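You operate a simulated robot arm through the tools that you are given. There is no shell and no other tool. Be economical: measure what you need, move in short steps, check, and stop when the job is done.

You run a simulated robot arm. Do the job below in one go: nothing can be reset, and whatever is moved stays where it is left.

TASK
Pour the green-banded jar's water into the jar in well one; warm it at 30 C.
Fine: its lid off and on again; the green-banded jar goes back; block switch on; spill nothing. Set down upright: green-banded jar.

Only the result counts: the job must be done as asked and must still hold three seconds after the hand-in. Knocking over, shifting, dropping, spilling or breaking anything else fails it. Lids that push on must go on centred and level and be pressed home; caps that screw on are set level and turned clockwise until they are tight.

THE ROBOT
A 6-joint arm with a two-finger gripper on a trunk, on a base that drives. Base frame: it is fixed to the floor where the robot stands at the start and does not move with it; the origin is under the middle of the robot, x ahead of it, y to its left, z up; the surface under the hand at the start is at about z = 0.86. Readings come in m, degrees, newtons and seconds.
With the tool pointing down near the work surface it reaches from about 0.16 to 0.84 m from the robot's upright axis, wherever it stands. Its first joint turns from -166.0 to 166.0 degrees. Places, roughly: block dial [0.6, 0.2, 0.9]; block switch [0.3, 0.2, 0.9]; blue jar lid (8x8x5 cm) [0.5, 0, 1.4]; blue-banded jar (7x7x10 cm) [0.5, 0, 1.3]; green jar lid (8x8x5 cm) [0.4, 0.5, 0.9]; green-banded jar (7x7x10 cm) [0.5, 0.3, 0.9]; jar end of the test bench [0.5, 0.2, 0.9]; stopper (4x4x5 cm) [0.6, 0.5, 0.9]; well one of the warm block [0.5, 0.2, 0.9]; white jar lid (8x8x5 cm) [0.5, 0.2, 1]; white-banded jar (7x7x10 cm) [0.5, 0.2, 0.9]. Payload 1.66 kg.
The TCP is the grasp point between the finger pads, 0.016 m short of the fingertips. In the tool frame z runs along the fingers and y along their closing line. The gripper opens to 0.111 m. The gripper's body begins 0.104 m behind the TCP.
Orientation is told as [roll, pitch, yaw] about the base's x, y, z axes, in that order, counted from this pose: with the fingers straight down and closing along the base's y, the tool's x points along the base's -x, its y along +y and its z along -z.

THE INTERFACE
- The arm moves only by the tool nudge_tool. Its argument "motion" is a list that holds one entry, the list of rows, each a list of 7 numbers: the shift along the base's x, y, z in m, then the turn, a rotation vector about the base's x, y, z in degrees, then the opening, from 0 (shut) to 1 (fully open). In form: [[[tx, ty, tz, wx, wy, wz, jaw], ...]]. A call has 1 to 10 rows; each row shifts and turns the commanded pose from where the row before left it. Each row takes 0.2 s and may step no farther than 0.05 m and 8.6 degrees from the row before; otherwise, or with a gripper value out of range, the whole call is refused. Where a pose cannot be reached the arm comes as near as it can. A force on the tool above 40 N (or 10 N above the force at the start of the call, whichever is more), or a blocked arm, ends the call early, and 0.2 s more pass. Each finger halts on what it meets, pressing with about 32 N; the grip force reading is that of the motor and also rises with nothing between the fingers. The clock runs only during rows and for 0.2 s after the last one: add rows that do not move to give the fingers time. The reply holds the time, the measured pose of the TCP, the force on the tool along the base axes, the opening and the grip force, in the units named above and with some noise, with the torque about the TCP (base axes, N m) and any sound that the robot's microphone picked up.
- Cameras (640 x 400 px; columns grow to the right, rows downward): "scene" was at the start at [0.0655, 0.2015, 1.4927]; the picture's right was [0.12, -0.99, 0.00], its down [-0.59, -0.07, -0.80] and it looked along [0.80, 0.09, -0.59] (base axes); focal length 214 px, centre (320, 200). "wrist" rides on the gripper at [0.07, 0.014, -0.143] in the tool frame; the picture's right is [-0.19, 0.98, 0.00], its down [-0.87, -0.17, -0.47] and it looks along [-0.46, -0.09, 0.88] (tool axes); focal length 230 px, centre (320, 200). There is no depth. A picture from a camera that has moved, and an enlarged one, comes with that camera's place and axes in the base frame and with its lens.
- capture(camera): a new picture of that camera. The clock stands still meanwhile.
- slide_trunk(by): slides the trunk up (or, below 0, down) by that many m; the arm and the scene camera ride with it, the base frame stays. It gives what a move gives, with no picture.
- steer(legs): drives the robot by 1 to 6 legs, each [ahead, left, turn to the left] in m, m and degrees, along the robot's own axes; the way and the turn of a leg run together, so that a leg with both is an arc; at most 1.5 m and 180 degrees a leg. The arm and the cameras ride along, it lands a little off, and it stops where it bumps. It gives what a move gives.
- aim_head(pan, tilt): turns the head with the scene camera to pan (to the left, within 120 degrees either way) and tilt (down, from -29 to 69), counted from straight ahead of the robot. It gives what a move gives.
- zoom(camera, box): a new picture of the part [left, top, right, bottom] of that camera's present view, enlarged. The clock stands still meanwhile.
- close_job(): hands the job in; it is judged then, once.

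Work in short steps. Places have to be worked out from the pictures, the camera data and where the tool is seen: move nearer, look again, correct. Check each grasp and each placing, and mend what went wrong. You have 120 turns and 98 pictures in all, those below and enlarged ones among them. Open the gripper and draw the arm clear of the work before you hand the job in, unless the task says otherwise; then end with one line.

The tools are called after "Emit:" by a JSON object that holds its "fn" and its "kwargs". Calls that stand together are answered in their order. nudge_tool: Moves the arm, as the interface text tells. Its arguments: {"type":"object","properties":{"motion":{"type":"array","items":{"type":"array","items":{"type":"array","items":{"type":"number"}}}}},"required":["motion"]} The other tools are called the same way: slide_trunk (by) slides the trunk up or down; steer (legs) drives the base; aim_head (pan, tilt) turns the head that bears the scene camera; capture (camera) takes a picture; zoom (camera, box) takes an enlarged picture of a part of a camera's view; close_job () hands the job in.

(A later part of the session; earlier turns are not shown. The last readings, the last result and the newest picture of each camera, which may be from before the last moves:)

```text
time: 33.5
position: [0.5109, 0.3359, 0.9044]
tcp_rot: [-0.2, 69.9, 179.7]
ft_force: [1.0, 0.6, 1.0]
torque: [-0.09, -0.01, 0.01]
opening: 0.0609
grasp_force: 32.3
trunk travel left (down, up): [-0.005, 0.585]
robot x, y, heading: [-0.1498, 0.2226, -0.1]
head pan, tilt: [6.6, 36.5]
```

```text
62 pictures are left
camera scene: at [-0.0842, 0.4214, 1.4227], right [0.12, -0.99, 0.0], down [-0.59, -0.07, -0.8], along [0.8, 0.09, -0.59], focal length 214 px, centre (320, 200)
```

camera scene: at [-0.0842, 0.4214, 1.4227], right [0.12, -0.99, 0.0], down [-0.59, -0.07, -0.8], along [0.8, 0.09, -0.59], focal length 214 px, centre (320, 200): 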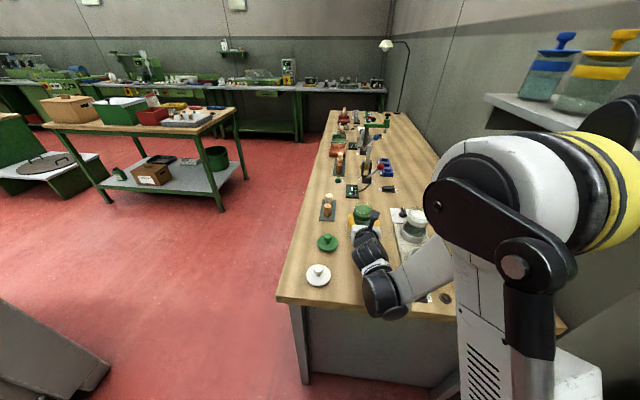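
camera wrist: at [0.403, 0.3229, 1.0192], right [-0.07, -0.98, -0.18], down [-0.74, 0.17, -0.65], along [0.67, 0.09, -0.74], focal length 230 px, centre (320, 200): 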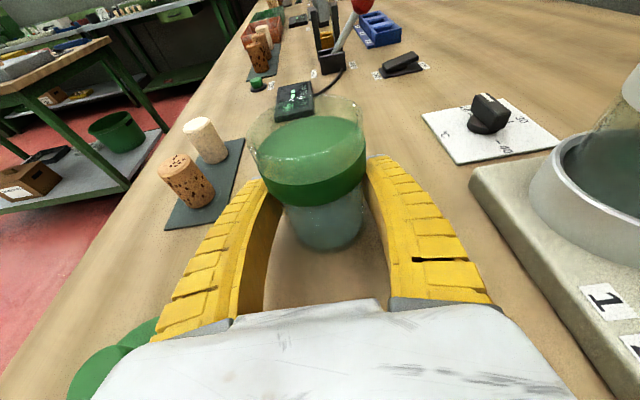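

Gripped (opening 0.061). I lift slowly.

Emit:
{"fn": "nudge_tool", "kwargs": {"motion": [[[0, 0, 0.01, 0, 0, 0, 0.3], [0, 0, 0.015, 0, 0, 0, 0.3], [0, 0, 0.02, 0, 0, 0, 0.3], [0, 0, 0.02, 0, 0, 0, 0.3], [0, 0, 0.02, 0, 0, 0, 0.3], [0, 0, 0.02, 0, 0, 0, 0.3], [0, 0, 0.015, 0, 0, 0, 0.3], [0, 0, 0.01, 0, 0, 0, 0.3], [0, 0, 0, 0, 0, 0, 0.3]]]}}

Emit:
{"fn": "capture", "kwargs": {"camera": "wrist"}}

Emit:
{"fn": "zoom", "kwargs": {"camera": "scene", "box": [300, 160, 460, 300]}}

```text
time: 35.5
position: [0.5132, 0.3347, 1.0357]
tcp_rot: [-0.2, 69.8, 179.7]
ft_force: [-0.9, 0.3, -3.3]
torque: [0.01, 0.05, -0.01]
opening: 0.0608
grasp_force: 31.9
trunk travel left (down, up): [-0.005, 0.585]
robot x, y, heading: [-0.1468, 0.2177, -0.1]
head pan, tilt: [6.6, 36.5]
```

```text
61 pictures are left
camera wrist: at [0.403, 0.3225, 1.1494], right [-0.07, -0.98, -0.18], down [-0.74, 0.17, -0.65], along [0.67, 0.09, -0.74], focal length 230 px, centre (320, 200)
```

wrist: 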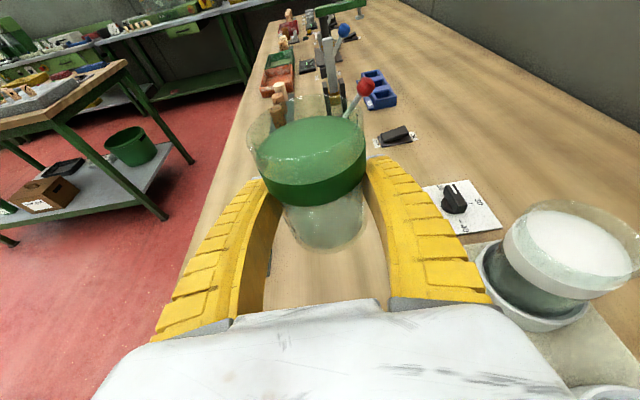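

```text
2.86 times, centred on (380, 230) of scene
camera zoom: at [-0.084, 0.4214, 1.4227], right [0.12, -0.99, 0.0], down [-0.59, -0.07, -0.8], along [0.8, 0.09, -0.59], focal length 613 px, centre (149, 114)
```

zoom: 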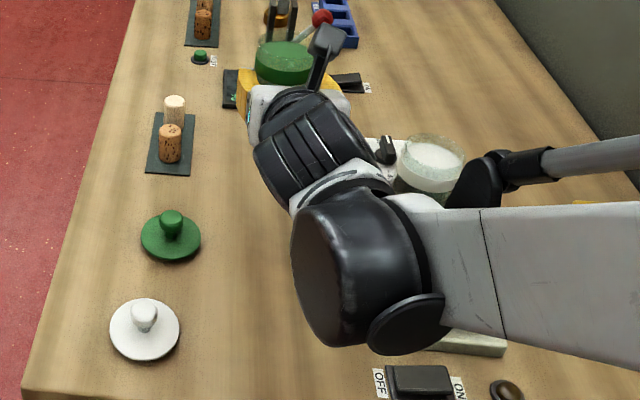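

Jar lifted (about 3.3 N). I move it gently beside the white jar at (0.478, 0.262), still upright.

Emit:
{"fn": "nudge_tool", "kwargs": {"motion": [[[-0.006, -0.01, 0, 0, 0, 0, 0.3], [-0.008, -0.016, 0, 0, 0, 0, 0.3], [-0.008, -0.018, 0, 0, 0, 0, 0.3], [-0.008, -0.018, 0, 0, 0, 0, 0.3], [-0.005, -0.011, 0, 0, 0, 0, 0.3], [0, 0, 0, 0, 0, 0, 0.3]]]}}

Emit:
{"fn": "capture", "kwargs": {"camera": "wrist"}}

Emit:
{"fn": "capture", "kwargs": {"camera": "scene"}}

```text
time: 36.9
position: [0.4774, 0.2621, 1.0343]
tcp_rot: [-0.3, 69.7, 179.8]
ft_force: [0.1, -0.7, -3.1]
torque: [0.01, 0.01, 0.01]
opening: 0.0612
grasp_force: 31.8
trunk travel left (down, up): [-0.005, 0.585]
robot x, y, heading: [-0.1513, 0.2222, -0.1]
head pan, tilt: [6.6, 36.5]
```

```text
59 pictures are left
camera wrist: at [0.3685, 0.2489, 1.1494], right [-0.07, -0.98, -0.18], down [-0.74, 0.17, -0.65], along [0.67, 0.09, -0.74], focal length 230 px, centre (320, 200)
```

wrist: 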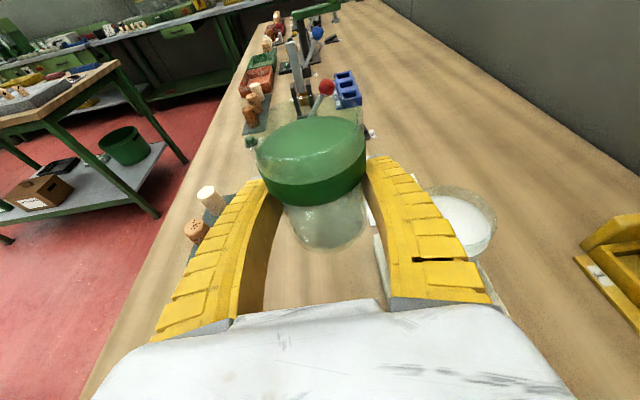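

```text
58 pictures are left
camera scene: at [-0.084, 0.4214, 1.4227], right [0.12, -0.99, 0.0], down [-0.59, -0.07, -0.8], along [0.8, 0.09, -0.59], focal length 214 px, centre (320, 200)
```

scene: 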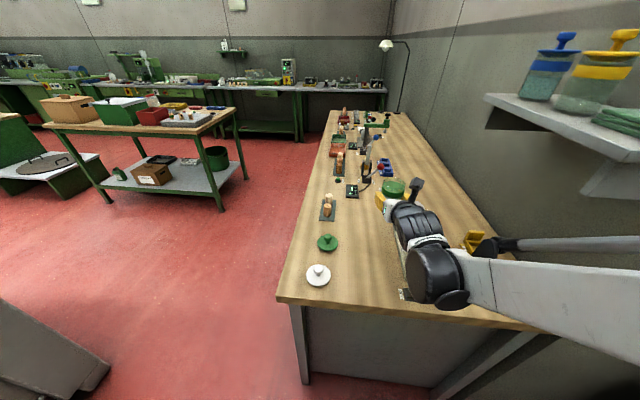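

I zoom on the white jar's mouth to judge its content and rim before pouring.

Emit:
{"fn": "zoom", "kwargs": {"camera": "wrist", "box": [410, 160, 530, 260]}}

Emit:
{"fn": "zoom", "kwargs": {"camera": "wrist", "box": [240, 90, 390, 260]}}

```text
4.00 times, centred on (470, 210) of wrist
camera zoom: at [0.3685, 0.2489, 1.1494], right [-0.07, -0.98, -0.18], down [-0.74, 0.17, -0.65], along [0.67, 0.09, -0.74], focal length 920 px, centre (-280, 160)
```

zoom: 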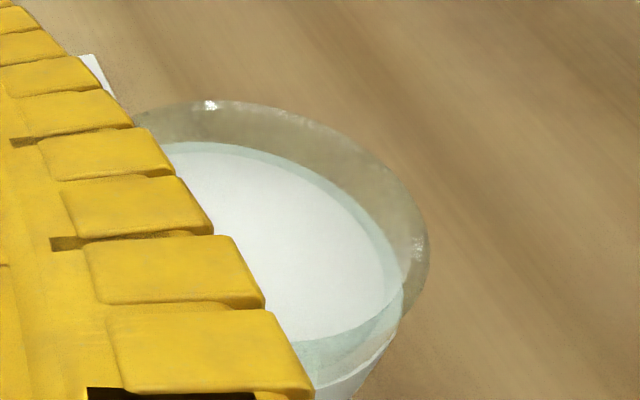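

```text
2.35 times, centred on (315, 175) of wrist
camera zoom: at [0.3685, 0.2489, 1.1494], right [-0.07, -0.98, -0.18], down [-0.74, 0.17, -0.65], along [0.67, 0.09, -0.74], focal length 541 px, centre (332, 259)
```

zoom: 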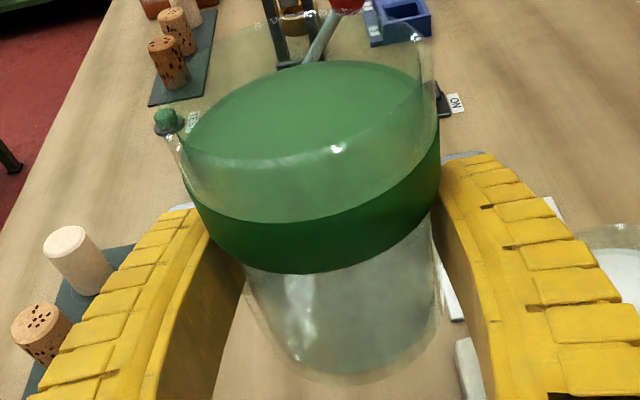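

The band hides the water level, so I tilt slowly. First 40° of tilt about +x (mouth towards −y), keeping clear of the white rim.

Emit:
{"fn": "nudge_tool", "kwargs": {"motion": [[[0, -0.0025, 0, 4, 0, 0, 0.3], [0, -0.0025, 0, 4, 0, 0, 0.3], [0, -0.0025, 0, 4, 0, 0, 0.3], [0, -0.0025, 0, 4, 0, 0, 0.3], [0, -0.0025, 0, 4, 0, 0, 0.3], [0, -0.0025, 0, 4, 0, 0, 0.3], [0, -0.0025, 0, 4, 0, 0, 0.3], [0, -0.0025, 0, 4, 0, 0, 0.3], [0, 0, 0, 0, 0, 0, 0.3]]]}}

Emit:
{"fn": "capture", "kwargs": {"camera": "wrist"}}

Emit:
{"fn": "zoom", "kwargs": {"camera": "scene", "box": [320, 140, 520, 310]}}

```text
time: 38.9
position: [0.4768, 0.2778, 1.0348]
tcp_rot: [-60.9, 52.6, 124.3]
ft_force: [-0.7, -0.3, -2.3]
torque: [-0.04, 0.0, 0.02]
opening: 0.0607
grasp_force: 31.8
out of reach, approached as far as the arm can: row 5, 6, 7, 8
trunk travel left (down, up): [-0.005, 0.585]
robot x, y, heading: [-0.1464, 0.2217, 0.0]
head pan, tilt: [6.6, 36.5]
```

```text
55 pictures are left
camera wrist: at [0.3665, 0.2069, 1.1245], right [-0.07, -0.74, -0.67], down [-0.74, 0.49, -0.46], along [0.67, 0.46, -0.58], focal length 230 px, centre (320, 200)
```

wrist: 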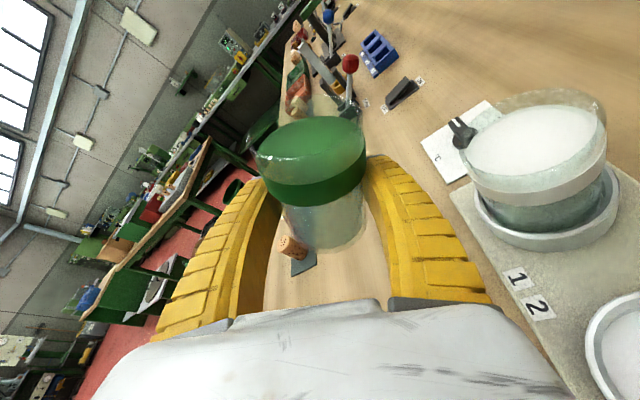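

```text
2.35 times, centred on (420, 225) of scene
camera zoom: at [-0.084, 0.4214, 1.4227], right [0.12, -0.99, 0.0], down [-0.59, -0.07, -0.8], along [0.8, 0.09, -0.59], focal length 505 px, centre (85, 141)
```

zoom: 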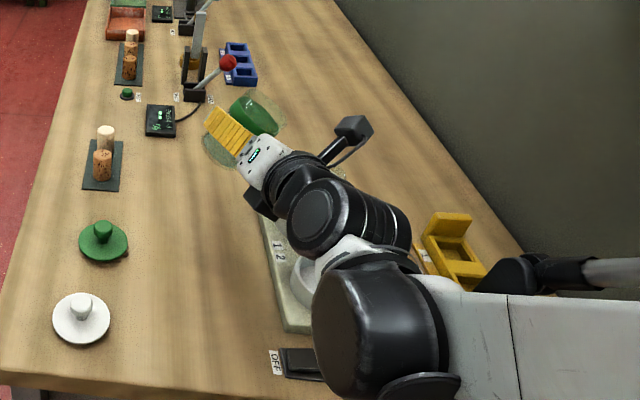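

The tilt direction is right but the reach ran out because the wrist is close to the robot. I return upright, then back the base away 0.2 m.

Emit:
{"fn": "nudge_tool", "kwargs": {"motion": [[[0, 0.0025, 0, -4, 0, 0, 0.3], [0, 0.0025, 0, -4, 0, 0, 0.3], [0, 0.0025, 0, -4, 0, 0, 0.3], [0, 0.0025, 0, -4, 0, 0, 0.3], [0, 0.0025, 0, -4, 0, 0, 0.3], [0, 0.0025, 0, -4, 0, 0, 0.3], [0, 0.0025, 0, -4, 0, 0, 0.3], [0, 0.0025, 0, -4, 0, 0, 0.3], [0, 0, 0, 0, 0, 0, 0.3]]]}}

```text
time: 40.9
position: [0.476, 0.2985, 1.0342]
tcp_rot: [-0.1, 69.7, 179.8]
ft_force: [0.6, -0.4, -4.3]
torque: [0.03, 0.05, -0.01]
opening: 0.0607
grasp_force: 31.9
trunk travel left (down, up): [-0.005, 0.585]
robot x, y, heading: [-0.1455, 0.2206, -0.1]
head pan, tilt: [6.6, 36.5]
```

Upright again. Now I back the base 0.2 m.

Emit:
{"fn": "steer", "kwargs": {"legs": [[-0.2, 0, 0]]}}

Emit:
{"fn": "nudge_tool", "kwargs": {"motion": [[[0.03, -0.005, 0, 0, 0, 0, 0.3], [0.04, -0.005, 0, 0, 0, 0, 0.3], [0.04, -0.005, 0, 0, 0, 0, 0.3], [0.04, -0.005, 0, 0, 0, 0, 0.3], [0.03, -0.005, 0, 0, 0, 0, 0.3], [0.02, -0.005, 0, 0, 0, 0, 0.3], [0, 0, 0, 0, 0, 0, 0.3]]]}}

Emit:
{"fn": "capture", "kwargs": {"camera": "scene"}}

```text
time: 42.5
position: [0.277, 0.2972, 1.035]
tcp_rot: [-0.3, 69.7, 179.7]
ft_force: [-0.5, -0.3, -2.6]
torque: [-0.01, 0.02, -0.04]
opening: 0.0609
grasp_force: 32.1
trunk travel left (down, up): [-0.005, 0.585]
robot x, y, heading: [-0.3469, 0.221, 0.0]
head pan, tilt: [6.6, 36.5]
```

```text
time: 44.1
position: [0.4775, 0.2663, 1.0329]
tcp_rot: [-0.2, 69.7, 179.7]
ft_force: [0.3, 0.6, -3.5]
torque: [-0.01, 0.0, 0.01]
opening: 0.0607
grasp_force: 32.0
trunk travel left (down, up): [-0.005, 0.585]
robot x, y, heading: [-0.3478, 0.2206, 0.0]
head pan, tilt: [6.6, 36.5]
```

```text
53 pictures are left
camera scene: at [-0.2818, 0.4213, 1.4227], right [0.12, -0.99, 0.0], down [-0.59, -0.07, -0.8], along [0.8, 0.09, -0.59], focal length 214 px, centre (320, 200)
```

scene: 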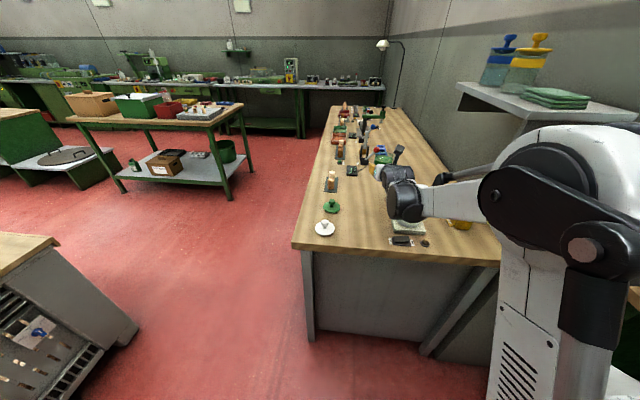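

Hand is in place with more room. I tilt 32° again and check the reach.

Emit:
{"fn": "nudge_tool", "kwargs": {"motion": [[[0, -0.0025, 0, 4, 0, 0, 0.3], [0, -0.0025, 0, 4, 0, 0, 0.3], [0, -0.0025, 0, 4, 0, 0, 0.3], [0, -0.0025, 0, 4, 0, 0, 0.3], [0, -0.0025, 0, 4, 0, 0, 0.3], [0, -0.0025, 0, 4, 0, 0, 0.3], [0, -0.0025, 0, 4, 0, 0, 0.3], [0, -0.0025, 0, 4, 0, 0, 0.3], [0, 0, 0, 0, 0, 0, 0.3]]]}}

Emit:
{"fn": "capture", "kwargs": {"camera": "wrist"}}

```text
time: 46.1
position: [0.4766, 0.2835, 1.0336]
tcp_rot: [-60.8, 52.5, 124.3]
ft_force: [0.4, 0.2, -3.0]
torque: [0.0, 0.01, -0.03]
opening: 0.0607
grasp_force: 32.1
out of reach, approached as far as the arm can: row 5, 6, 7, 8
trunk travel left (down, up): [-0.005, 0.585]
robot x, y, heading: [-0.3463, 0.222, -0.1]
head pan, tilt: [6.6, 36.5]
```

```text
52 pictures are left
camera wrist: at [0.3673, 0.2122, 1.1245], right [-0.08, -0.74, -0.67], down [-0.74, 0.5, -0.46], along [0.67, 0.46, -0.58], focal length 230 px, centre (320, 200)
```

wrist: 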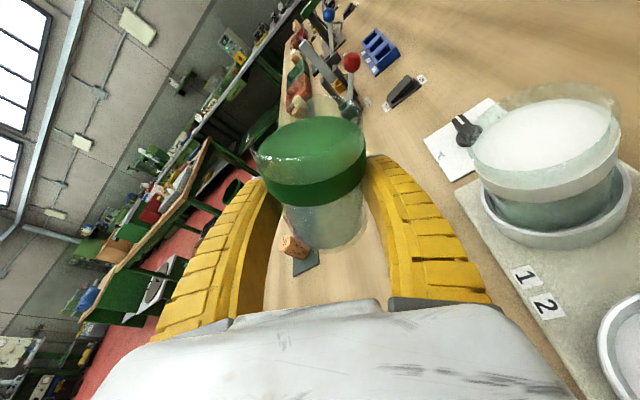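

Same limit, and the drift is towards +y: the target needs more +y relative to the robot. I tilt back while shifting the hand left, then drive the base right by 0.14 m.

Emit:
{"fn": "nudge_tool", "kwargs": {"motion": [[[0, 0.015, 0, -4, 0, 0, 0.3], [0, 0.015, 0, -4, 0, 0, 0.3], [0, 0.015, 0, -4, 0, 0, 0.3], [0, 0.015, 0, -4, 0, 0, 0.3], [0, 0.015, 0, -4, 0, 0, 0.3], [0, 0.015, 0, -4, 0, 0, 0.3], [0, 0.015, 0, -4, 0, 0, 0.3], [0, 0.015, 0, -4, 0, 0, 0.3], [0, 0, 0, 0, 0, 0, 0.3]]]}}

Emit:
{"fn": "steer", "kwargs": {"legs": [[0, -0.14, 0]]}}

```text
time: 48.1
position: [0.4764, 0.4031, 1.0357]
tcp_rot: [-0.1, 69.6, 179.7]
ft_force: [0.2, 0.3, -3.0]
torque: [0.02, 0.03, -0.01]
opening: 0.0609
grasp_force: 32.0
trunk travel left (down, up): [-0.005, 0.585]
robot x, y, heading: [-0.3502, 0.2183, 0.2]
head pan, tilt: [6.6, 36.5]
```

```text
time: 49.5
position: [0.4769, 0.2626, 1.0339]
tcp_rot: [-0.4, 69.6, 179.5]
ft_force: [0.2, -0.3, -2.7]
torque: [0.0, 0.01, 0.02]
opening: 0.061
grasp_force: 31.3
trunk travel left (down, up): [-0.005, 0.585]
robot x, y, heading: [-0.3478, 0.0773, -0.0]
head pan, tilt: [6.6, 36.5]
```

Now I try the tilt again from here.

Emit:
{"fn": "nudge_tool", "kwargs": {"motion": [[[0, -0.0025, 0, 4, 0, 0, 0.3], [0, -0.0025, 0, 4, 0, 0, 0.3], [0, -0.0025, 0, 4, 0, 0, 0.3], [0, -0.0025, 0, 4, 0, 0, 0.3], [0, -0.0025, 0, 4, 0, 0, 0.3], [0, -0.0025, 0, 4, 0, 0, 0.3], [0, -0.0025, 0, 4, 0, 0, 0.3], [0, -0.0025, 0, 4, 0, 0, 0.3], [0, 0, 0, 0, 0, 0, 0.3]]]}}

Emit:
{"fn": "capture", "kwargs": {"camera": "wrist"}}

Emit:
{"fn": "capture", "kwargs": {"camera": "scene"}}

```text
time: 51.5
position: [0.4771, 0.2425, 1.0341]
tcp_rot: [-61.1, 52.6, 124.7]
ft_force: [-0.3, 0.9, -3.2]
torque: [0.0, 0.01, 0.03]
opening: 0.0609
grasp_force: 31.9
trunk travel left (down, up): [-0.005, 0.585]
robot x, y, heading: [-0.3488, 0.0788, 0.2]
head pan, tilt: [6.6, 36.5]
```

```text
51 pictures are left
camera wrist: at [0.3674, 0.171, 1.1241], right [-0.07, -0.74, -0.67], down [-0.74, 0.49, -0.46], along [0.67, 0.47, -0.58], focal length 230 px, centre (320, 200)
```

wrist: 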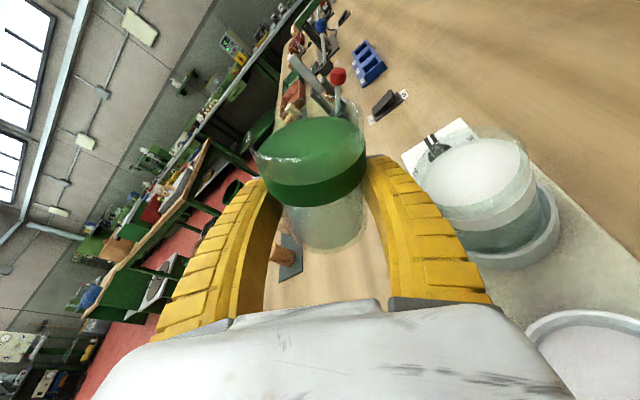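

```text
50 pictures are left
camera scene: at [-0.2818, 0.2818, 1.4227], right [0.11, -0.99, 0.0], down [-0.59, -0.07, -0.8], along [0.8, 0.09, -0.59], focal length 214 px, centre (320, 200)
```

scene: 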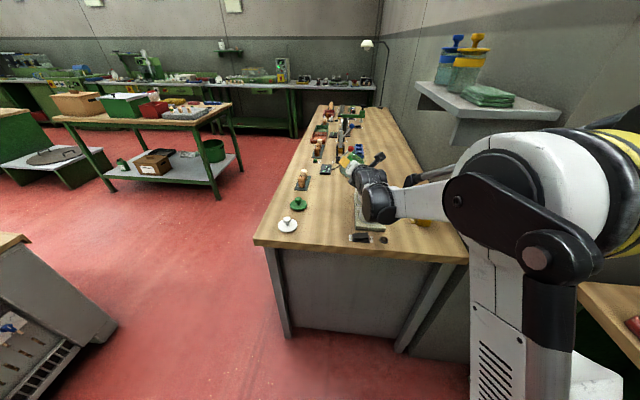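

Reached exactly. For more margin I shift the base another 0.07 m right, with the hand compensating first.

Emit:
{"fn": "nudge_tool", "kwargs": {"motion": [[[0, 0.02, 0, 0, 0, 0, 0.3], [0, 0.025, 0, 0, 0, 0, 0.3], [0, 0.025, 0, 0, 0, 0, 0.3], [0, 0, 0, 0, 0, 0, 0.3]]]}}

Emit:
{"fn": "steer", "kwargs": {"legs": [[0, -0.07, 0]]}}

```text
time: 52.5
position: [0.4769, 0.3115, 1.0348]
tcp_rot: [-61.0, 52.6, 124.8]
ft_force: [-0.2, 0.9, -3.2]
torque: [-0.04, 0.0, -0.02]
opening: 0.0604
grasp_force: 31.8
trunk travel left (down, up): [-0.005, 0.585]
robot x, y, heading: [-0.3497, 0.0774, -0.1]
head pan, tilt: [6.6, 36.5]
```

```text
time: 53.5
position: [0.476, 0.2423, 1.0343]
tcp_rot: [-61.2, 52.6, 124.7]
ft_force: [-0.6, 0.0, -2.9]
torque: [-0.05, 0.02, 0.01]
opening: 0.0611
grasp_force: 32.2
trunk travel left (down, up): [-0.005, 0.585]
robot x, y, heading: [-0.3491, 0.0083, 0.0]
head pan, tilt: [6.6, 36.5]
```

In place. I tilt on to 44° and look.

Emit:
{"fn": "nudge_tool", "kwargs": {"motion": [[[0.0005, -0.0005, 0, 3, 0, 0, 0.3], [0.0005, -0.0005, 0, 3, 0, 0, 0.3], [0, -0.0005, 0, 3, 0, 0, 0.3], [0, -0.0005, 0, 3, 0, 0, 0.3], [0, 0, 0, 0, 0, 0, 0.3]]]}}

Emit:
{"fn": "capture", "kwargs": {"camera": "wrist"}}

Emit:
{"fn": "zoom", "kwargs": {"camera": "scene", "box": [290, 120, 450, 250]}}

```text
time: 54.7
position: [0.4772, 0.2414, 1.034]
tcp_rot: [-70.2, 42.4, 117.9]
ft_force: [0.2, -0.7, -3.6]
torque: [0.0, 0.04, -0.01]
opening: 0.0606
grasp_force: 31.8
trunk travel left (down, up): [-0.005, 0.585]
robot x, y, heading: [-0.3503, 0.01, -0.2]
head pan, tilt: [6.6, 36.5]
```

```text
49 pictures are left
camera wrist: at [0.3685, 0.1512, 1.1068], right [-0.07, -0.58, -0.81], down [-0.74, 0.57, -0.35], along [0.67, 0.58, -0.47], focal length 230 px, centre (320, 200)
```

wrist: 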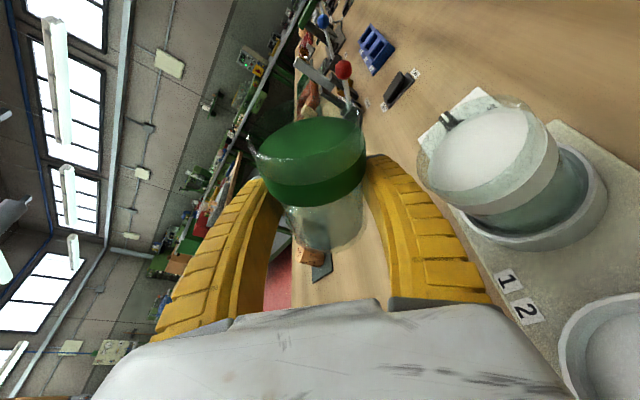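

```text
3.08 times, centred on (370, 185) of scene
camera zoom: at [-0.2819, 0.212, 1.4227], right [0.11, -0.99, 0.0], down [-0.59, -0.07, -0.8], along [0.8, 0.09, -0.59], focal length 660 px, centre (166, 246)
```

zoom: 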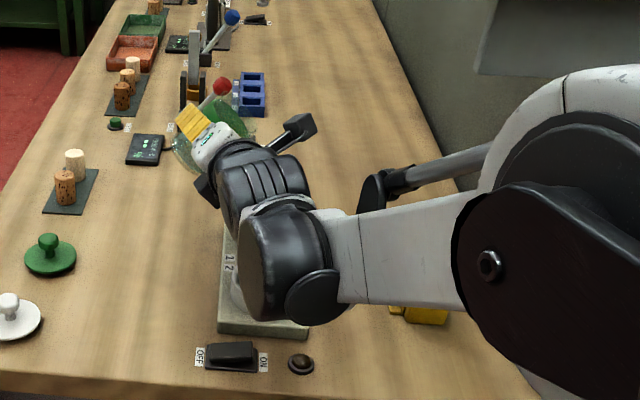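

Geometry agrees. I continue tilting slowly to about 60°.

Emit:
{"fn": "nudge_tool", "kwargs": {"motion": [[[0, 0, 0, 2, 0, 0, 0.3], [0, 0, 0, 2, 0, 0, 0.3], [0, 0, 0, 2, 0, 0, 0.3], [0, 0, 0.0005, 2, 0, 0, 0.3], [0, 0, 0.0005, 2, 0, 0, 0.3], [0, 0, 0, 0, 0, 0, 0.3]]]}}

Emit:
{"fn": "capture", "kwargs": {"camera": "wrist"}}

```text
time: 56.1
position: [0.4776, 0.2412, 1.0359]
tcp_rot: [-75.8, 33.3, 114.5]
ft_force: [0.2, 0.6, -2.5]
torque: [-0.04, 0.06, 0.01]
opening: 0.0608
grasp_force: 31.9
trunk travel left (down, up): [-0.005, 0.585]
robot x, y, heading: [-0.3472, 0.0103, -0.2]
head pan, tilt: [6.6, 36.5]
```

```text
47 pictures are left
camera wrist: at [0.3683, 0.1397, 1.0916], right [-0.07, -0.43, -0.9], down [-0.74, 0.62, -0.24], along [0.67, 0.65, -0.36], focal length 230 px, centre (320, 200)
```

wrist: 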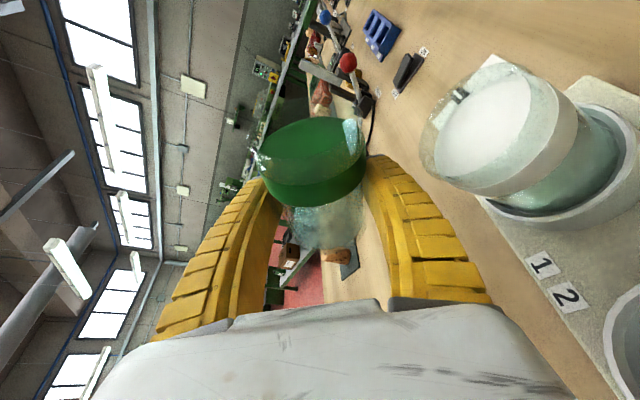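

Something pale appears at the lower lip; I zoom.

Emit:
{"fn": "zoom", "kwargs": {"camera": "wrist", "box": [240, 90, 420, 260]}}

```text
2.35 times, centred on (330, 175) of wrist
camera zoom: at [0.3683, 0.1397, 1.0916], right [-0.07, -0.43, -0.9], down [-0.74, 0.62, -0.24], along [0.67, 0.65, -0.36], focal length 541 px, centre (296, 259)
```

zoom: 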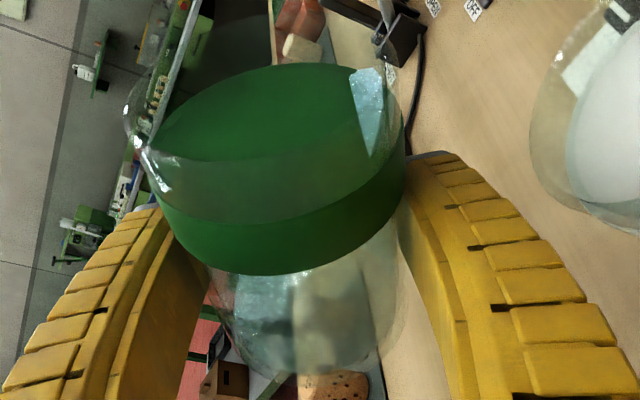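

Water is nearing the lip; the lip is computed at y≈0.176, z≈1.04 above the white mouth. I tilt slowly into the pour.

Emit:
{"fn": "nudge_tool", "kwargs": {"motion": [[[0, -0.0002, 0, 1.5, 0, 0, 0.3], [0, -0.0002, 0, 1.5, 0, 0, 0.3], [0, -0.0002, 0, 1.5, 0, 0, 0.3], [0, -0.0002, 0, 1.5, 0, 0, 0.3], [0, 0, 0, 0, 0, 0, 0.3]]]}}

Emit:
{"fn": "capture", "kwargs": {"camera": "wrist"}}

```text
time: 57.3
position: [0.4777, 0.2396, 1.0363]
tcp_rot: [-78.7, 27.8, 112.9]
ft_force: [-0.2, -0.2, -3.1]
torque: [-0.01, 0.0, 0.0]
opening: 0.061
grasp_force: 32.5
trunk travel left (down, up): [-0.005, 0.585]
robot x, y, heading: [-0.3499, 0.009, 0.3]
head pan, tilt: [6.6, 36.5]
```

```text
45 pictures are left
camera wrist: at [0.3684, 0.1334, 1.0808], right [-0.07, -0.33, -0.94], down [-0.74, 0.65, -0.18], along [0.67, 0.69, -0.29], focal length 230 px, centre (320, 200)
```

wrist: 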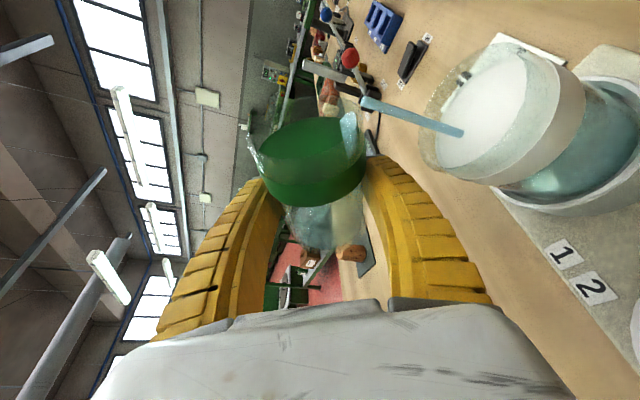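

The stream lands inside the white jar's mouth, a little to the +y side. I continue, shifting slightly −y.

Emit:
{"fn": "nudge_tool", "kwargs": {"motion": [[[0, -0.002, 0, 0, 0, 0, 0.3], [0, -0.0015, 0.001, 1, 0, 0, 0.3], [0, -0.0005, 0.001, 1, 0, 0, 0.3], [0, -0.0005, 0.001, 1, 0, 0, 0.3], [0, -0.0005, 0.001, 1, 0, 0, 0.3], [0, -0.0005, 0.001, 1, 0, 0, 0.3], [0, -0.0005, 0.001, 1, 0, 0, 0.3], [0, 0, 0, 0, 0, 0, 0.3], [0, 0, 0, 0, 0, 0, 0.3]]]}}

Emit:
{"fn": "capture", "kwargs": {"camera": "wrist"}}

```text
time: 59.3
position: [0.4781, 0.2336, 1.042]
tcp_rot: [-81.1, 22.3, 112.0]
ft_force: [0.6, -0.5, -3.2]
torque: [0.0, 0.01, 0.05]
opening: 0.061
grasp_force: 32.5
trunk travel left (down, up): [-0.005, 0.585]
robot x, y, heading: [-0.3487, 0.0085, -0.1]
head pan, tilt: [6.6, 36.5]
```

```text
44 pictures are left
camera wrist: at [0.3686, 0.1232, 1.0753], right [-0.07, -0.23, -0.97], down [-0.74, 0.66, -0.11], along [0.67, 0.71, -0.22], focal length 230 px, centre (320, 200)
```

wrist: 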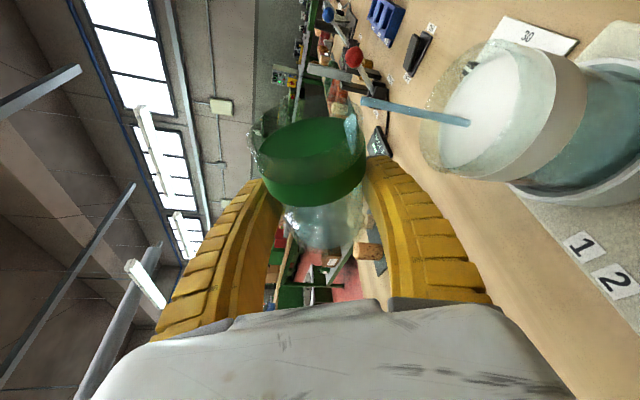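

Stream is well centred. I continue to ~78°.

Emit:
{"fn": "nudge_tool", "kwargs": {"motion": [[[0, -0.0002, 0.001, 1.2, 0, 0, 0.3], [0, -0.0002, 0.001, 1.2, 0, 0, 0.3], [0, -0.0003, 0.001, 1.2, 0, 0, 0.3], [0, -0.0003, 0.001, 1.2, 0, 0, 0.3], [0, -0.0004, 0.001, 1.2, 0, 0, 0.3], [0, -0.0004, 0.001, 1.2, 0, 0, 0.3], [0, -0.0004, 0.001, 1.2, 0, 0, 0.3], [0, -0.0004, 0.001, 1.2, 0, 0, 0.3], [0, -0.0004, 0.001, 1.2, 0, 0, 0.3], [0, -0.0004, 0.001, 1.2, 0, 0, 0.3]]]}}

Emit:
{"fn": "capture", "kwargs": {"camera": "wrist"}}

```text
time: 61.5
position: [0.4773, 0.2306, 1.0513]
tcp_rot: [-85.7, 11.1, 110.6]
ft_force: [0.2, 1.0, -2.3]
torque: [-0.06, 0.03, -0.01]
opening: 0.0608
grasp_force: 32.2
trunk travel left (down, up): [-0.005, 0.585]
robot x, y, heading: [-0.348, 0.0129, -0.1]
head pan, tilt: [6.6, 36.5]
```

```text
43 pictures are left
camera wrist: at [0.3686, 0.1153, 1.0615], right [-0.07, -0.03, -1.0], down [-0.74, 0.67, 0.03], along [0.67, 0.74, -0.07], focal length 230 px, centre (320, 200)
```

wrist: 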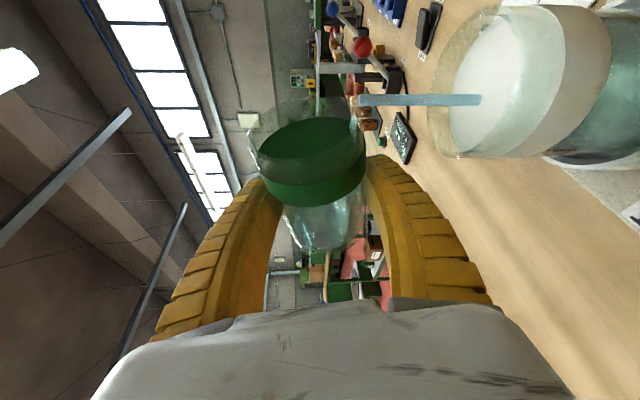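

Still centred. Continue to ~90°.

Emit:
{"fn": "nudge_tool", "kwargs": {"motion": [[[0, -0.0004, 0.001, 1.2, 0, 0, 0.3], [0, -0.0004, 0.001, 1.2, 0, 0, 0.3], [0, -0.0004, 0.001, 1.2, 0, 0, 0.3], [0, -0.0005, 0.001, 1.2, 0, 0, 0.3], [0, -0.0005, 0.001, 1.2, 0, 0, 0.3], [0, -0.0005, 0.001, 1.2, 0, 0, 0.3], [0, -0.0005, 0.001, 1.2, 0, 0, 0.3], [0, -0.0005, 0.001, 1.2, 0, 0, 0.3], [0, -0.0005, 0.001, 1.2, 0, 0, 0.3], [0, -0.0005, 0.001, 1.2, 0, 0, 0.3]]]}}

Emit:
{"fn": "capture", "kwargs": {"camera": "wrist"}}

```text
time: 63.7
position: [0.4766, 0.2266, 1.0617]
tcp_rot: [-89.2, -0.2, 110.1]
ft_force: [0.7, -0.2, -2.4]
torque: [0.02, 0.02, -0.02]
opening: 0.0606
grasp_force: 32.1
trunk travel left (down, up): [-0.005, 0.585]
robot x, y, heading: [-0.3459, 0.006, -0.2]
head pan, tilt: [6.6, 36.5]
```

```text
42 pictures are left
camera wrist: at [0.3673, 0.1125, 1.0496], right [-0.08, 0.18, -0.98], down [-0.74, 0.65, 0.18], along [0.67, 0.74, 0.08], focal length 230 px, centre (320, 200)
```

wrist: 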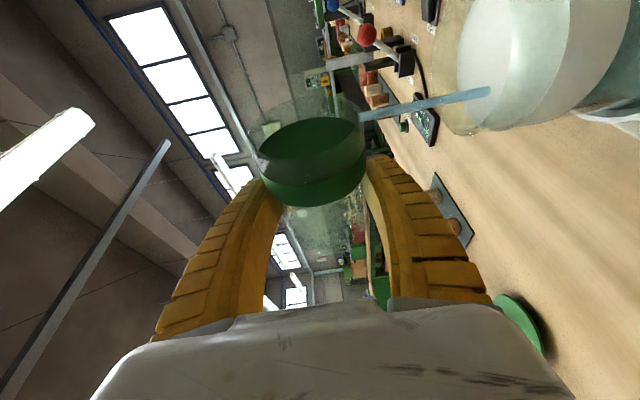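

Nearly empty; I continue to ~108° and let it drain.

Emit:
{"fn": "nudge_tool", "kwargs": {"motion": [[[0, -0.001, 0.0015, 1.8, 0, 0, 0.3], [0, -0.0012, 0.0015, 1.8, 0, 0, 0.3], [0, -0.0013, 0.0015, 1.8, 0, 0, 0.3], [0, -0.0013, 0.0015, 1.8, 0, 0, 0.3], [0, -0.0013, 0.0015, 1.8, 0, 0, 0.3], [0, -0.0013, 0.0014, 1.8, 0, 0, 0.3], [0, -0.0014, 0.0014, 1.8, 0, 0, 0.3], [0, -0.0014, 0.0014, 1.8, 0, 0, 0.3], [0, -0.0014, 0.0014, 1.8, 0, 0, 0.3], [0, -0.0014, 0.0014, 1.8, 0, 0, 0.3]]]}}

Emit:
{"fn": "capture", "kwargs": {"camera": "wrist"}}

```text
time: 65.9
position: [0.4792, 0.2078, 1.0756]
tcp_rot: [-91.6, -17.6, 110.7]
ft_force: [-0.4, -0.8, -1.5]
torque: [-0.01, 0.02, 0.0]
opening: 0.0608
grasp_force: 31.6
out of reach, approached as far as the arm can: row 5, 10
trunk travel left (down, up): [-0.005, 0.585]
robot x, y, heading: [-0.3469, 0.0116, -0.1]
head pan, tilt: [6.6, 36.5]
```

```text
41 pictures are left
camera wrist: at [0.3675, 0.1008, 1.0371], right [-0.14, 0.46, -0.88], down [-0.72, 0.56, 0.41], along [0.68, 0.69, 0.25], focal length 230 px, centre (320, 200)
```

wrist: 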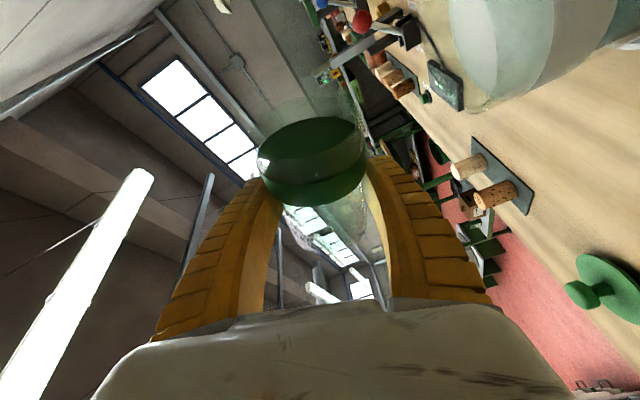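

The stream has stopped and the weight dropped to about 1.5 N. I hold briefly and zoom for residue.

Emit:
{"fn": "nudge_tool", "kwargs": {"motion": [[[0, 0, 0, 0, 0, 0, 0.3], [0, 0, 0, 0, 0, 0, 0.3], [0, 0, 0, 0, 0, 0, 0.3]]]}}

Emit:
{"fn": "zoom", "kwargs": {"camera": "wrist", "box": [240, 80, 420, 260]}}

```text
time: 66.7
position: [0.4781, 0.2081, 1.0755]
tcp_rot: [-91.6, -17.7, 110.8]
ft_force: [0.4, 0.1, -2.0]
torque: [0.04, 0.08, 0.0]
opening: 0.0608
grasp_force: 31.7
trunk travel left (down, up): [-0.005, 0.585]
robot x, y, heading: [-0.3488, 0.011, 0.2]
head pan, tilt: [6.6, 36.5]
```

```text
2.22 times, centred on (330, 170) of wrist
camera zoom: at [0.3676, 0.1008, 1.0371], right [-0.14, 0.46, -0.88], down [-0.72, 0.56, 0.41], along [0.68, 0.69, 0.25], focal length 511 px, centre (298, 267)
```

zoom: 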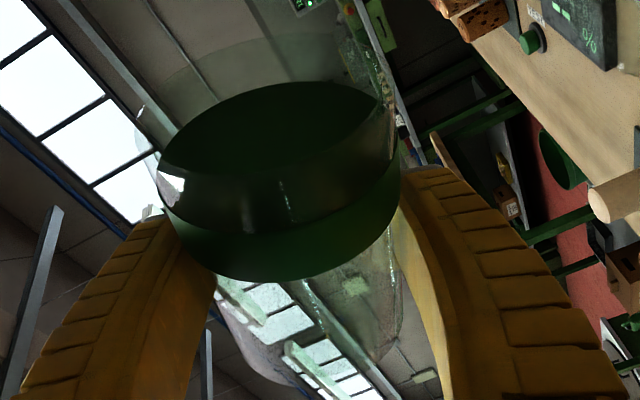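

Empty. I raise a little and rotate the jar back upright while moving away to +y.

Emit:
{"fn": "nudge_tool", "kwargs": {"motion": [[[0, 0, 0.01, -4, 0, 0, 0.3], [0, 0.004, 0.005, -4, 0, 0, 0.3], [0, 0.005, 0, -4, 0, 0, 0.3], [0, 0.005, 0, -4, 0, 0, 0.3], [0, 0.005, 0, -4, 0, 0, 0.3], [0, 0.005, 0, -4, 0, 0, 0.3], [0, 0.005, 0, -4, 0, 0, 0.3], [0, 0.005, 0, -4, 0, 0, 0.3], [0, 0.005, 0, -4, 0, 0, 0.3], [0, 0.005, 0, -4, 0, 0, 0.3]]]}}

Emit:
{"fn": "nudge_tool", "kwargs": {"motion": [[[0, 0.005, 0, -4, 0, 0, 0.3], [0, 0.005, 0, -4, 0, 0, 0.3], [0, 0.005, 0, -4, 0, 0, 0.3], [0, 0.005, 0, -4, 0, 0, 0.3], [0, 0.005, 0, -4, 0, 0, 0.3], [0, 0.005, 0, -4, 0, 0, 0.3], [0, 0.005, 0, -4, 0, 0, 0.3], [0, 0.005, 0, -4, 0, 0, 0.3], [0, 0.005, 0, -4, 0, 0, 0.3], [0, 0.005, 0, -4, 0, 0, 0.3]]]}}

Emit:
{"fn": "nudge_tool", "kwargs": {"motion": [[[0, 0.003, 0, -4, 0, 0, 0.3], [0, 0.003, 0, -4, 0, 0, 0.3], [0, 0.003, 0, -4, 0, 0, 0.3], [0, 0.003, 0, -4, 0, 0, 0.3], [0, 0.003, 0, -4, 0, 0, 0.3], [0, 0.003, 0, -4, 0, 0, 0.3], [0, 0.003, 0, -4, 0, 0, 0.3], [0, 0, 0, 0, 0, 0, 0.3]]]}}

Emit:
{"fn": "capture", "kwargs": {"camera": "wrist"}}

```text
time: 68.9
position: [0.4778, 0.2525, 1.0904]
tcp_rot: [-79.3, 20.2, 111.3]
ft_force: [0.4, 0.1, -1.9]
torque: [-0.01, 0.0, 0.01]
opening: 0.0609
grasp_force: 32.1
trunk travel left (down, up): [-0.005, 0.585]
robot x, y, heading: [-0.3442, 0.0135, 0.2]
head pan, tilt: [6.6, 36.5]
```

```text
time: 71.1
position: [0.4781, 0.3017, 1.0905]
tcp_rot: [-54.8, 55.6, 127.2]
ft_force: [0.4, -0.5, -2.6]
torque: [-0.02, 0.03, -0.03]
opening: 0.0607
grasp_force: 32.2
trunk travel left (down, up): [-0.005, 0.585]
robot x, y, heading: [-0.3458, 0.0085, 0.2]
head pan, tilt: [6.6, 36.5]
```

```text
time: 72.9
position: [0.4789, 0.3234, 1.092]
tcp_rot: [1.6, 70.1, 178.5]
ft_force: [-0.4, -0.1, -1.8]
torque: [-0.05, 0.04, 0.0]
opening: 0.0608
grasp_force: 31.8
trunk travel left (down, up): [-0.005, 0.585]
robot x, y, heading: [-0.3462, 0.0109, 0.2]
head pan, tilt: [6.6, 36.5]
```

```text
39 pictures are left
camera wrist: at [0.3684, 0.3168, 1.2048], right [-0.11, -0.98, -0.17], down [-0.73, 0.2, -0.65], along [0.67, 0.05, -0.74], focal length 230 px, centre (320, 200)
```

wrist: 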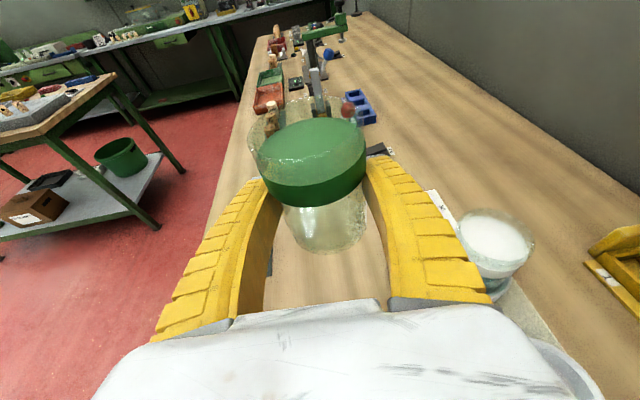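

Upright again; I correct the small yaw error and bring the jar over its original place (0.511, 0.336), descending to z≈0.93.

Emit:
{"fn": "nudge_tool", "kwargs": {"motion": [[[0.016, 0.006, 0, 0.6, 0.2, 2.9, 0.3], [0.016, 0.0065, 0, 0, 0, 0, 0.3], [0, 0, -0.04, 0, 0, 0, 0.3], [0, 0, -0.04, 0, 0, 0, 0.3], [0, 0, -0.04, 0, 0, 0, 0.3], [0, 0, -0.03, 0, 0, 0, 0.3], [0, 0, 0, 0, 0, 0, 0.3]]]}}

Emit:
{"fn": "capture", "kwargs": {"camera": "wrist"}}

```text
time: 74.5
position: [0.5099, 0.3349, 0.939]
tcp_rot: [-0.3, 69.8, 179.8]
ft_force: [0.3, 0.3, -1.5]
torque: [0.0, 0.05, -0.02]
opening: 0.061
grasp_force: 32.3
trunk travel left (down, up): [-0.005, 0.585]
robot x, y, heading: [-0.3477, 0.0107, -0.2]
head pan, tilt: [6.6, 36.5]
```

```text
38 pictures are left
camera wrist: at [0.401, 0.3219, 1.0537], right [-0.07, -0.98, -0.18], down [-0.74, 0.17, -0.65], along [0.67, 0.09, -0.74], focal length 230 px, centre (320, 200)
```

wrist: 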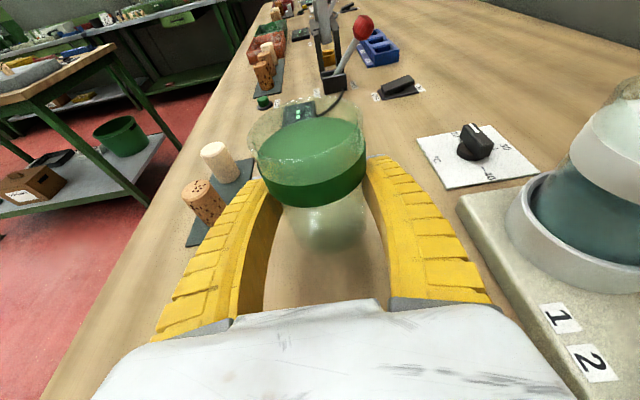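

Good, no water seen on the bench. I lower to the original grip height (0.9044), last part slow.

Emit:
{"fn": "nudge_tool", "kwargs": {"motion": [[[0.0005, 0.0005, -0.015, 0, 0, 0, 0.3], [0, 0, -0.01, 0, 0, 0, 0.3], [0, 0, -0.006, 0, 0, 0, 0.3], [0, 0, -0.002, 0, 0, 0, 0.3], [0, 0, 0, 0, 0, 0, 0.3]]]}}

```text
time: 75.7
position: [0.5105, 0.3363, 0.9074]
tcp_rot: [-0.4, 69.9, 179.8]
ft_force: [-0.6, 0.0, -2.0]
torque: [-0.01, 0.01, -0.02]
opening: 0.0608
grasp_force: 31.4
trunk travel left (down, up): [-0.005, 0.585]
robot x, y, heading: [-0.3473, 0.0097, 0.2]
head pan, tilt: [6.6, 36.5]
```

Emit:
{"fn": "nudge_tool", "kwargs": {"motion": [[[0, 0, -0.002, 0, 0, 0, 0.3], [0, 0, 0, 0, 0, 0, 0.3]]]}}

Emit:
{"fn": "nudge_tool", "kwargs": {"motion": [[[0, 0, -0.0015, 0, 0, 0, 0.3], [0, 0, 0, 0, 0, 0, 0.3]]]}}

```text
time: 76.3
position: [0.5105, 0.3365, 0.9045]
tcp_rot: [-0.2, 69.9, 179.8]
ft_force: [2.0, 1.0, 2.1]
torque: [-0.08, -0.18, 0.04]
opening: 0.0608
grasp_force: 31.9
trunk travel left (down, up): [-0.005, 0.585]
robot x, y, heading: [-0.3466, 0.0118, 0.0]
head pan, tilt: [6.6, 36.5]
```

```text
time: 76.9
position: [0.5093, 0.3351, 0.907]
tcp_rot: [-0.2, 70.1, 179.8]
ft_force: [5.9, 2.0, 16.3]
torque: [-0.16, -0.24, 0.06]
opening: 0.0606
grasp_force: 31.8
trunk travel left (down, up): [-0.005, 0.585]
robot x, y, heading: [-0.3484, 0.0106, 0.3]
head pan, tilt: [6.6, 36.5]
```

Firm contact on the bench. I ease up 1.5 mm and open.

Emit:
{"fn": "nudge_tool", "kwargs": {"motion": [[[0, 0, 0.0015, 0, 0, 0, 0.3], [0, 0, 0, 0, 0, 0, 0.6], [0, 0, 0, 0, 0, 0, 0.8], [0, 0, 0, 0, 0, 0, 1], [0, 0, 0, 0, 0, 0, 1]]]}}

Emit:
{"fn": "capture", "kwargs": {"camera": "wrist"}}

```text
time: 78.1
position: [0.5087, 0.3363, 0.9068]
tcp_rot: [-0.3, 69.9, 179.7]
ft_force: [-1.1, 0.4, -0.3]
torque: [-0.01, 0.02, -0.01]
opening: 0.1108
grasp_force: 0.0
trunk travel left (down, up): [-0.005, 0.585]
robot x, y, heading: [-0.3481, 0.011, 0.1]
head pan, tilt: [6.6, 36.5]
```

```text
37 pictures are left
camera wrist: at [0.4011, 0.3226, 1.0201], right [-0.07, -0.98, -0.18], down [-0.74, 0.17, -0.65], along [0.67, 0.09, -0.74], focal length 230 px, centre (320, 200)
```

wrist: 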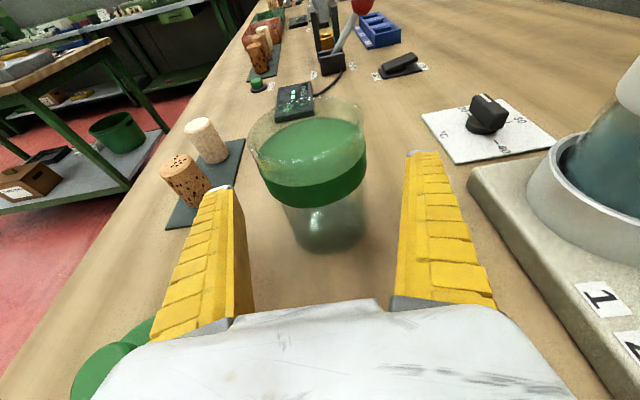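

The green jar stands upright in place. I withdraw straight back, then up.

Emit:
{"fn": "nudge_tool", "kwargs": {"motion": [[[-0.03, 0, 0, 0, 0, 0, 1], [-0.04, 0, 0, 0, 0, 0, 1], [-0.03, 0, 0, 0, 0, 0, 1], [0, 0, 0.04, 0, 0, 0, 1], [0, 0, 0.05, 0, 0, 0, 1], [0, 0, 0.05, 0, 0, 0, 1], [0, 0, 0.05, 0, 0, 0, 1], [0, 0, 0.05, 0, 0, 0, 1]]]}}

Emit:
{"fn": "nudge_tool", "kwargs": {"motion": [[[0, 0, 0, 0, 7.78, 0, 1], [0, 0, 0, 0, 7.78, 0, 1], [0, 0, 0, 0, 7.78, 0, 1], [0, 0, 0, 0, 7.78, 0, 1], [0, 0, 0, 0, 7.78, 0, 1], [0, 0, 0, 0, 7.78, 0, 1], [0, 0, 0, 0, 7.78, 0, 1], [0, 0, 0, 0, 7.78, 0, 1], [0, 0, 0, 0, 7.78, 0, 1]]]}}

Emit:
{"fn": "capture", "kwargs": {"camera": "scene"}}

```text
time: 79.9
position: [0.4115, 0.3354, 1.1466]
tcp_rot: [-0.3, 70.0, 179.8]
ft_force: [0.3, 0.4, 0.3]
torque: [-0.01, 0.01, 0.0]
opening: 0.1109
grasp_force: 0.0
trunk travel left (down, up): [-0.005, 0.585]
robot x, y, heading: [-0.3435, 0.0048, -0.2]
head pan, tilt: [6.6, 36.5]
```

```text
time: 81.9
position: [0.3458, 0.3065, 1.1067]
tcp_rot: [-0.1, -0.2, 179.9]
ft_force: [-0.5, -0.9, 1.0]
torque: [0.04, -0.11, -0.01]
opening: 0.1111
grasp_force: 0.0
out of reach, approached as far as the arm can: row 7, 8, 9
trunk travel left (down, up): [-0.005, 0.585]
robot x, y, heading: [-0.3495, 0.0104, 0.2]
head pan, tilt: [6.6, 36.5]
```

```text
36 pictures are left
camera scene: at [-0.2838, 0.2111, 1.4229], right [0.11, -0.99, 0.0], down [-0.59, -0.07, -0.81], along [0.8, 0.09, -0.59], focal length 214 px, centre (320, 200)
```

scene: 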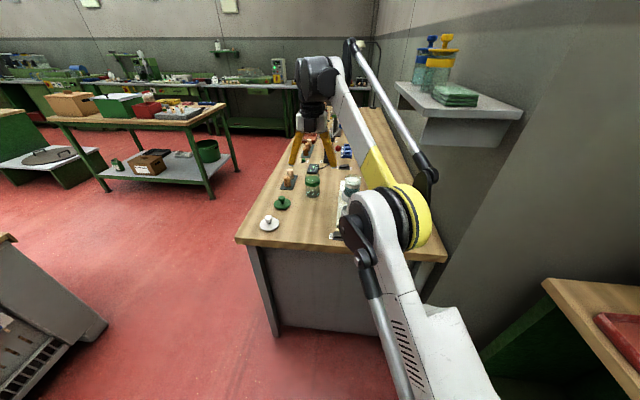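

The arm is stretched; I retract the hand, then drive forward and left to the earlier good standing place.

Emit:
{"fn": "nudge_tool", "kwargs": {"motion": [[[-0.03, 0, 0.02, 0, 0, 0, 1], [-0.04, 0, 0.01, 0, 0, 0, 1], [-0.04, 0, 0.01, 0, 0, 0, 1], [-0.04, 0, 0, 0, 0, 0, 1], [0, 0, 0, 0, 0, 0, 1]]]}}

Emit:
{"fn": "steer", "kwargs": {"legs": [[0, 0.21, 0], [0.33, 0, 0]]}}

Emit:
{"fn": "slide_trunk", "kwargs": {"by": 0.07}}

Emit:
{"fn": "capture", "kwargs": {"camera": "scene"}}

```text
time: 83.1
position: [0.1985, 0.3062, 1.1473]
tcp_rot: [-0.1, 0.0, 179.9]
ft_force: [-0.4, -0.5, 0.2]
torque: [0.04, -0.04, -0.01]
opening: 0.1108
grasp_force: 0.1
trunk travel left (down, up): [-0.005, 0.585]
robot x, y, heading: [-0.3466, 0.0101, -0.2]
head pan, tilt: [6.6, 36.5]
```

```text
time: 86.5
position: [0.5278, 0.5107, 1.1467]
tcp_rot: [-0.1, -0.1, 179.7]
ft_force: [0.2, 0.2, -1.0]
torque: [0.05, 0.01, 0.01]
opening: 0.111
grasp_force: 0.0
trunk travel left (down, up): [-0.005, 0.585]
robot x, y, heading: [-0.0183, 0.2188, -0.2]
head pan, tilt: [6.6, 36.5]
```

```text
time: 87.6
position: [0.5269, 0.5121, 1.2172]
tcp_rot: [0.0, 0.0, 179.6]
ft_force: [-0.8, 0.1, -0.7]
torque: [0.03, -0.01, -0.02]
opening: 0.1107
grasp_force: 0.1
trunk travel left (down, up): [-0.075, 0.515]
robot x, y, heading: [-0.0151, 0.22, -0.4]
head pan, tilt: [6.6, 36.5]
```

```text
35 pictures are left
camera scene: at [0.0461, 0.4196, 1.4926], right [0.11, -0.99, 0.0], down [-0.59, -0.07, -0.8], along [0.8, 0.09, -0.59], focal length 214 px, centre (320, 200)
```

scene: 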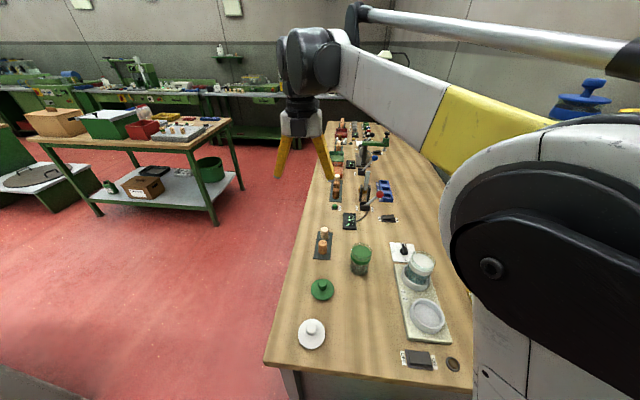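

All fine. I go above the white lid (0.289, 0.4615) for re-gripping.

Emit:
{"fn": "nudge_tool", "kwargs": {"motion": [[[-0.0476, -0.0101, 0, 0, 0, 0, 1], [-0.0476, -0.0101, 0, 0, 0, 0, 1], [-0.0476, -0.0101, 0, 0, 0, 0, 1], [-0.0476, -0.0101, 0, 0, 0, 0, 1], [-0.0476, -0.0101, 0, 0, 0, 0.3, 1], [0, 0, -0.05, 0, 0, 0, 1], [0, 0, -0.05, 0, 0, 0, 1], [0, 0, -0.05, 0, 0, 0, 1], [0, 0, -0.04, 0, 0, 0, 1], [0, 0, 0, 0, 0, 0, 1]]]}}

Emit:
{"fn": "capture", "kwargs": {"camera": "wrist"}}

```text
time: 89.8
position: [0.291, 0.4624, 1.0267]
tcp_rot: [0.0, -0.2, -180.0]
ft_force: [-0.7, 0.0, -0.4]
torque: [-0.01, -0.02, -0.01]
opening: 0.111
grasp_force: 0.0
trunk travel left (down, up): [-0.075, 0.515]
robot x, y, heading: [-0.02, 0.2188, -0.2]
head pan, tilt: [6.6, 36.5]
```

```text
34 pictures are left
camera wrist: at [0.3606, 0.4488, 1.1691], right [-0.19, -0.98, 0.0], down [-0.86, 0.17, 0.47], along [-0.47, 0.09, -0.88], focal length 230 px, centre (320, 200)
```

wrist: 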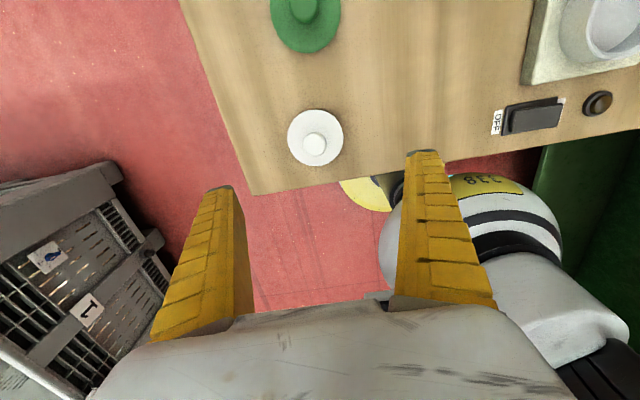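

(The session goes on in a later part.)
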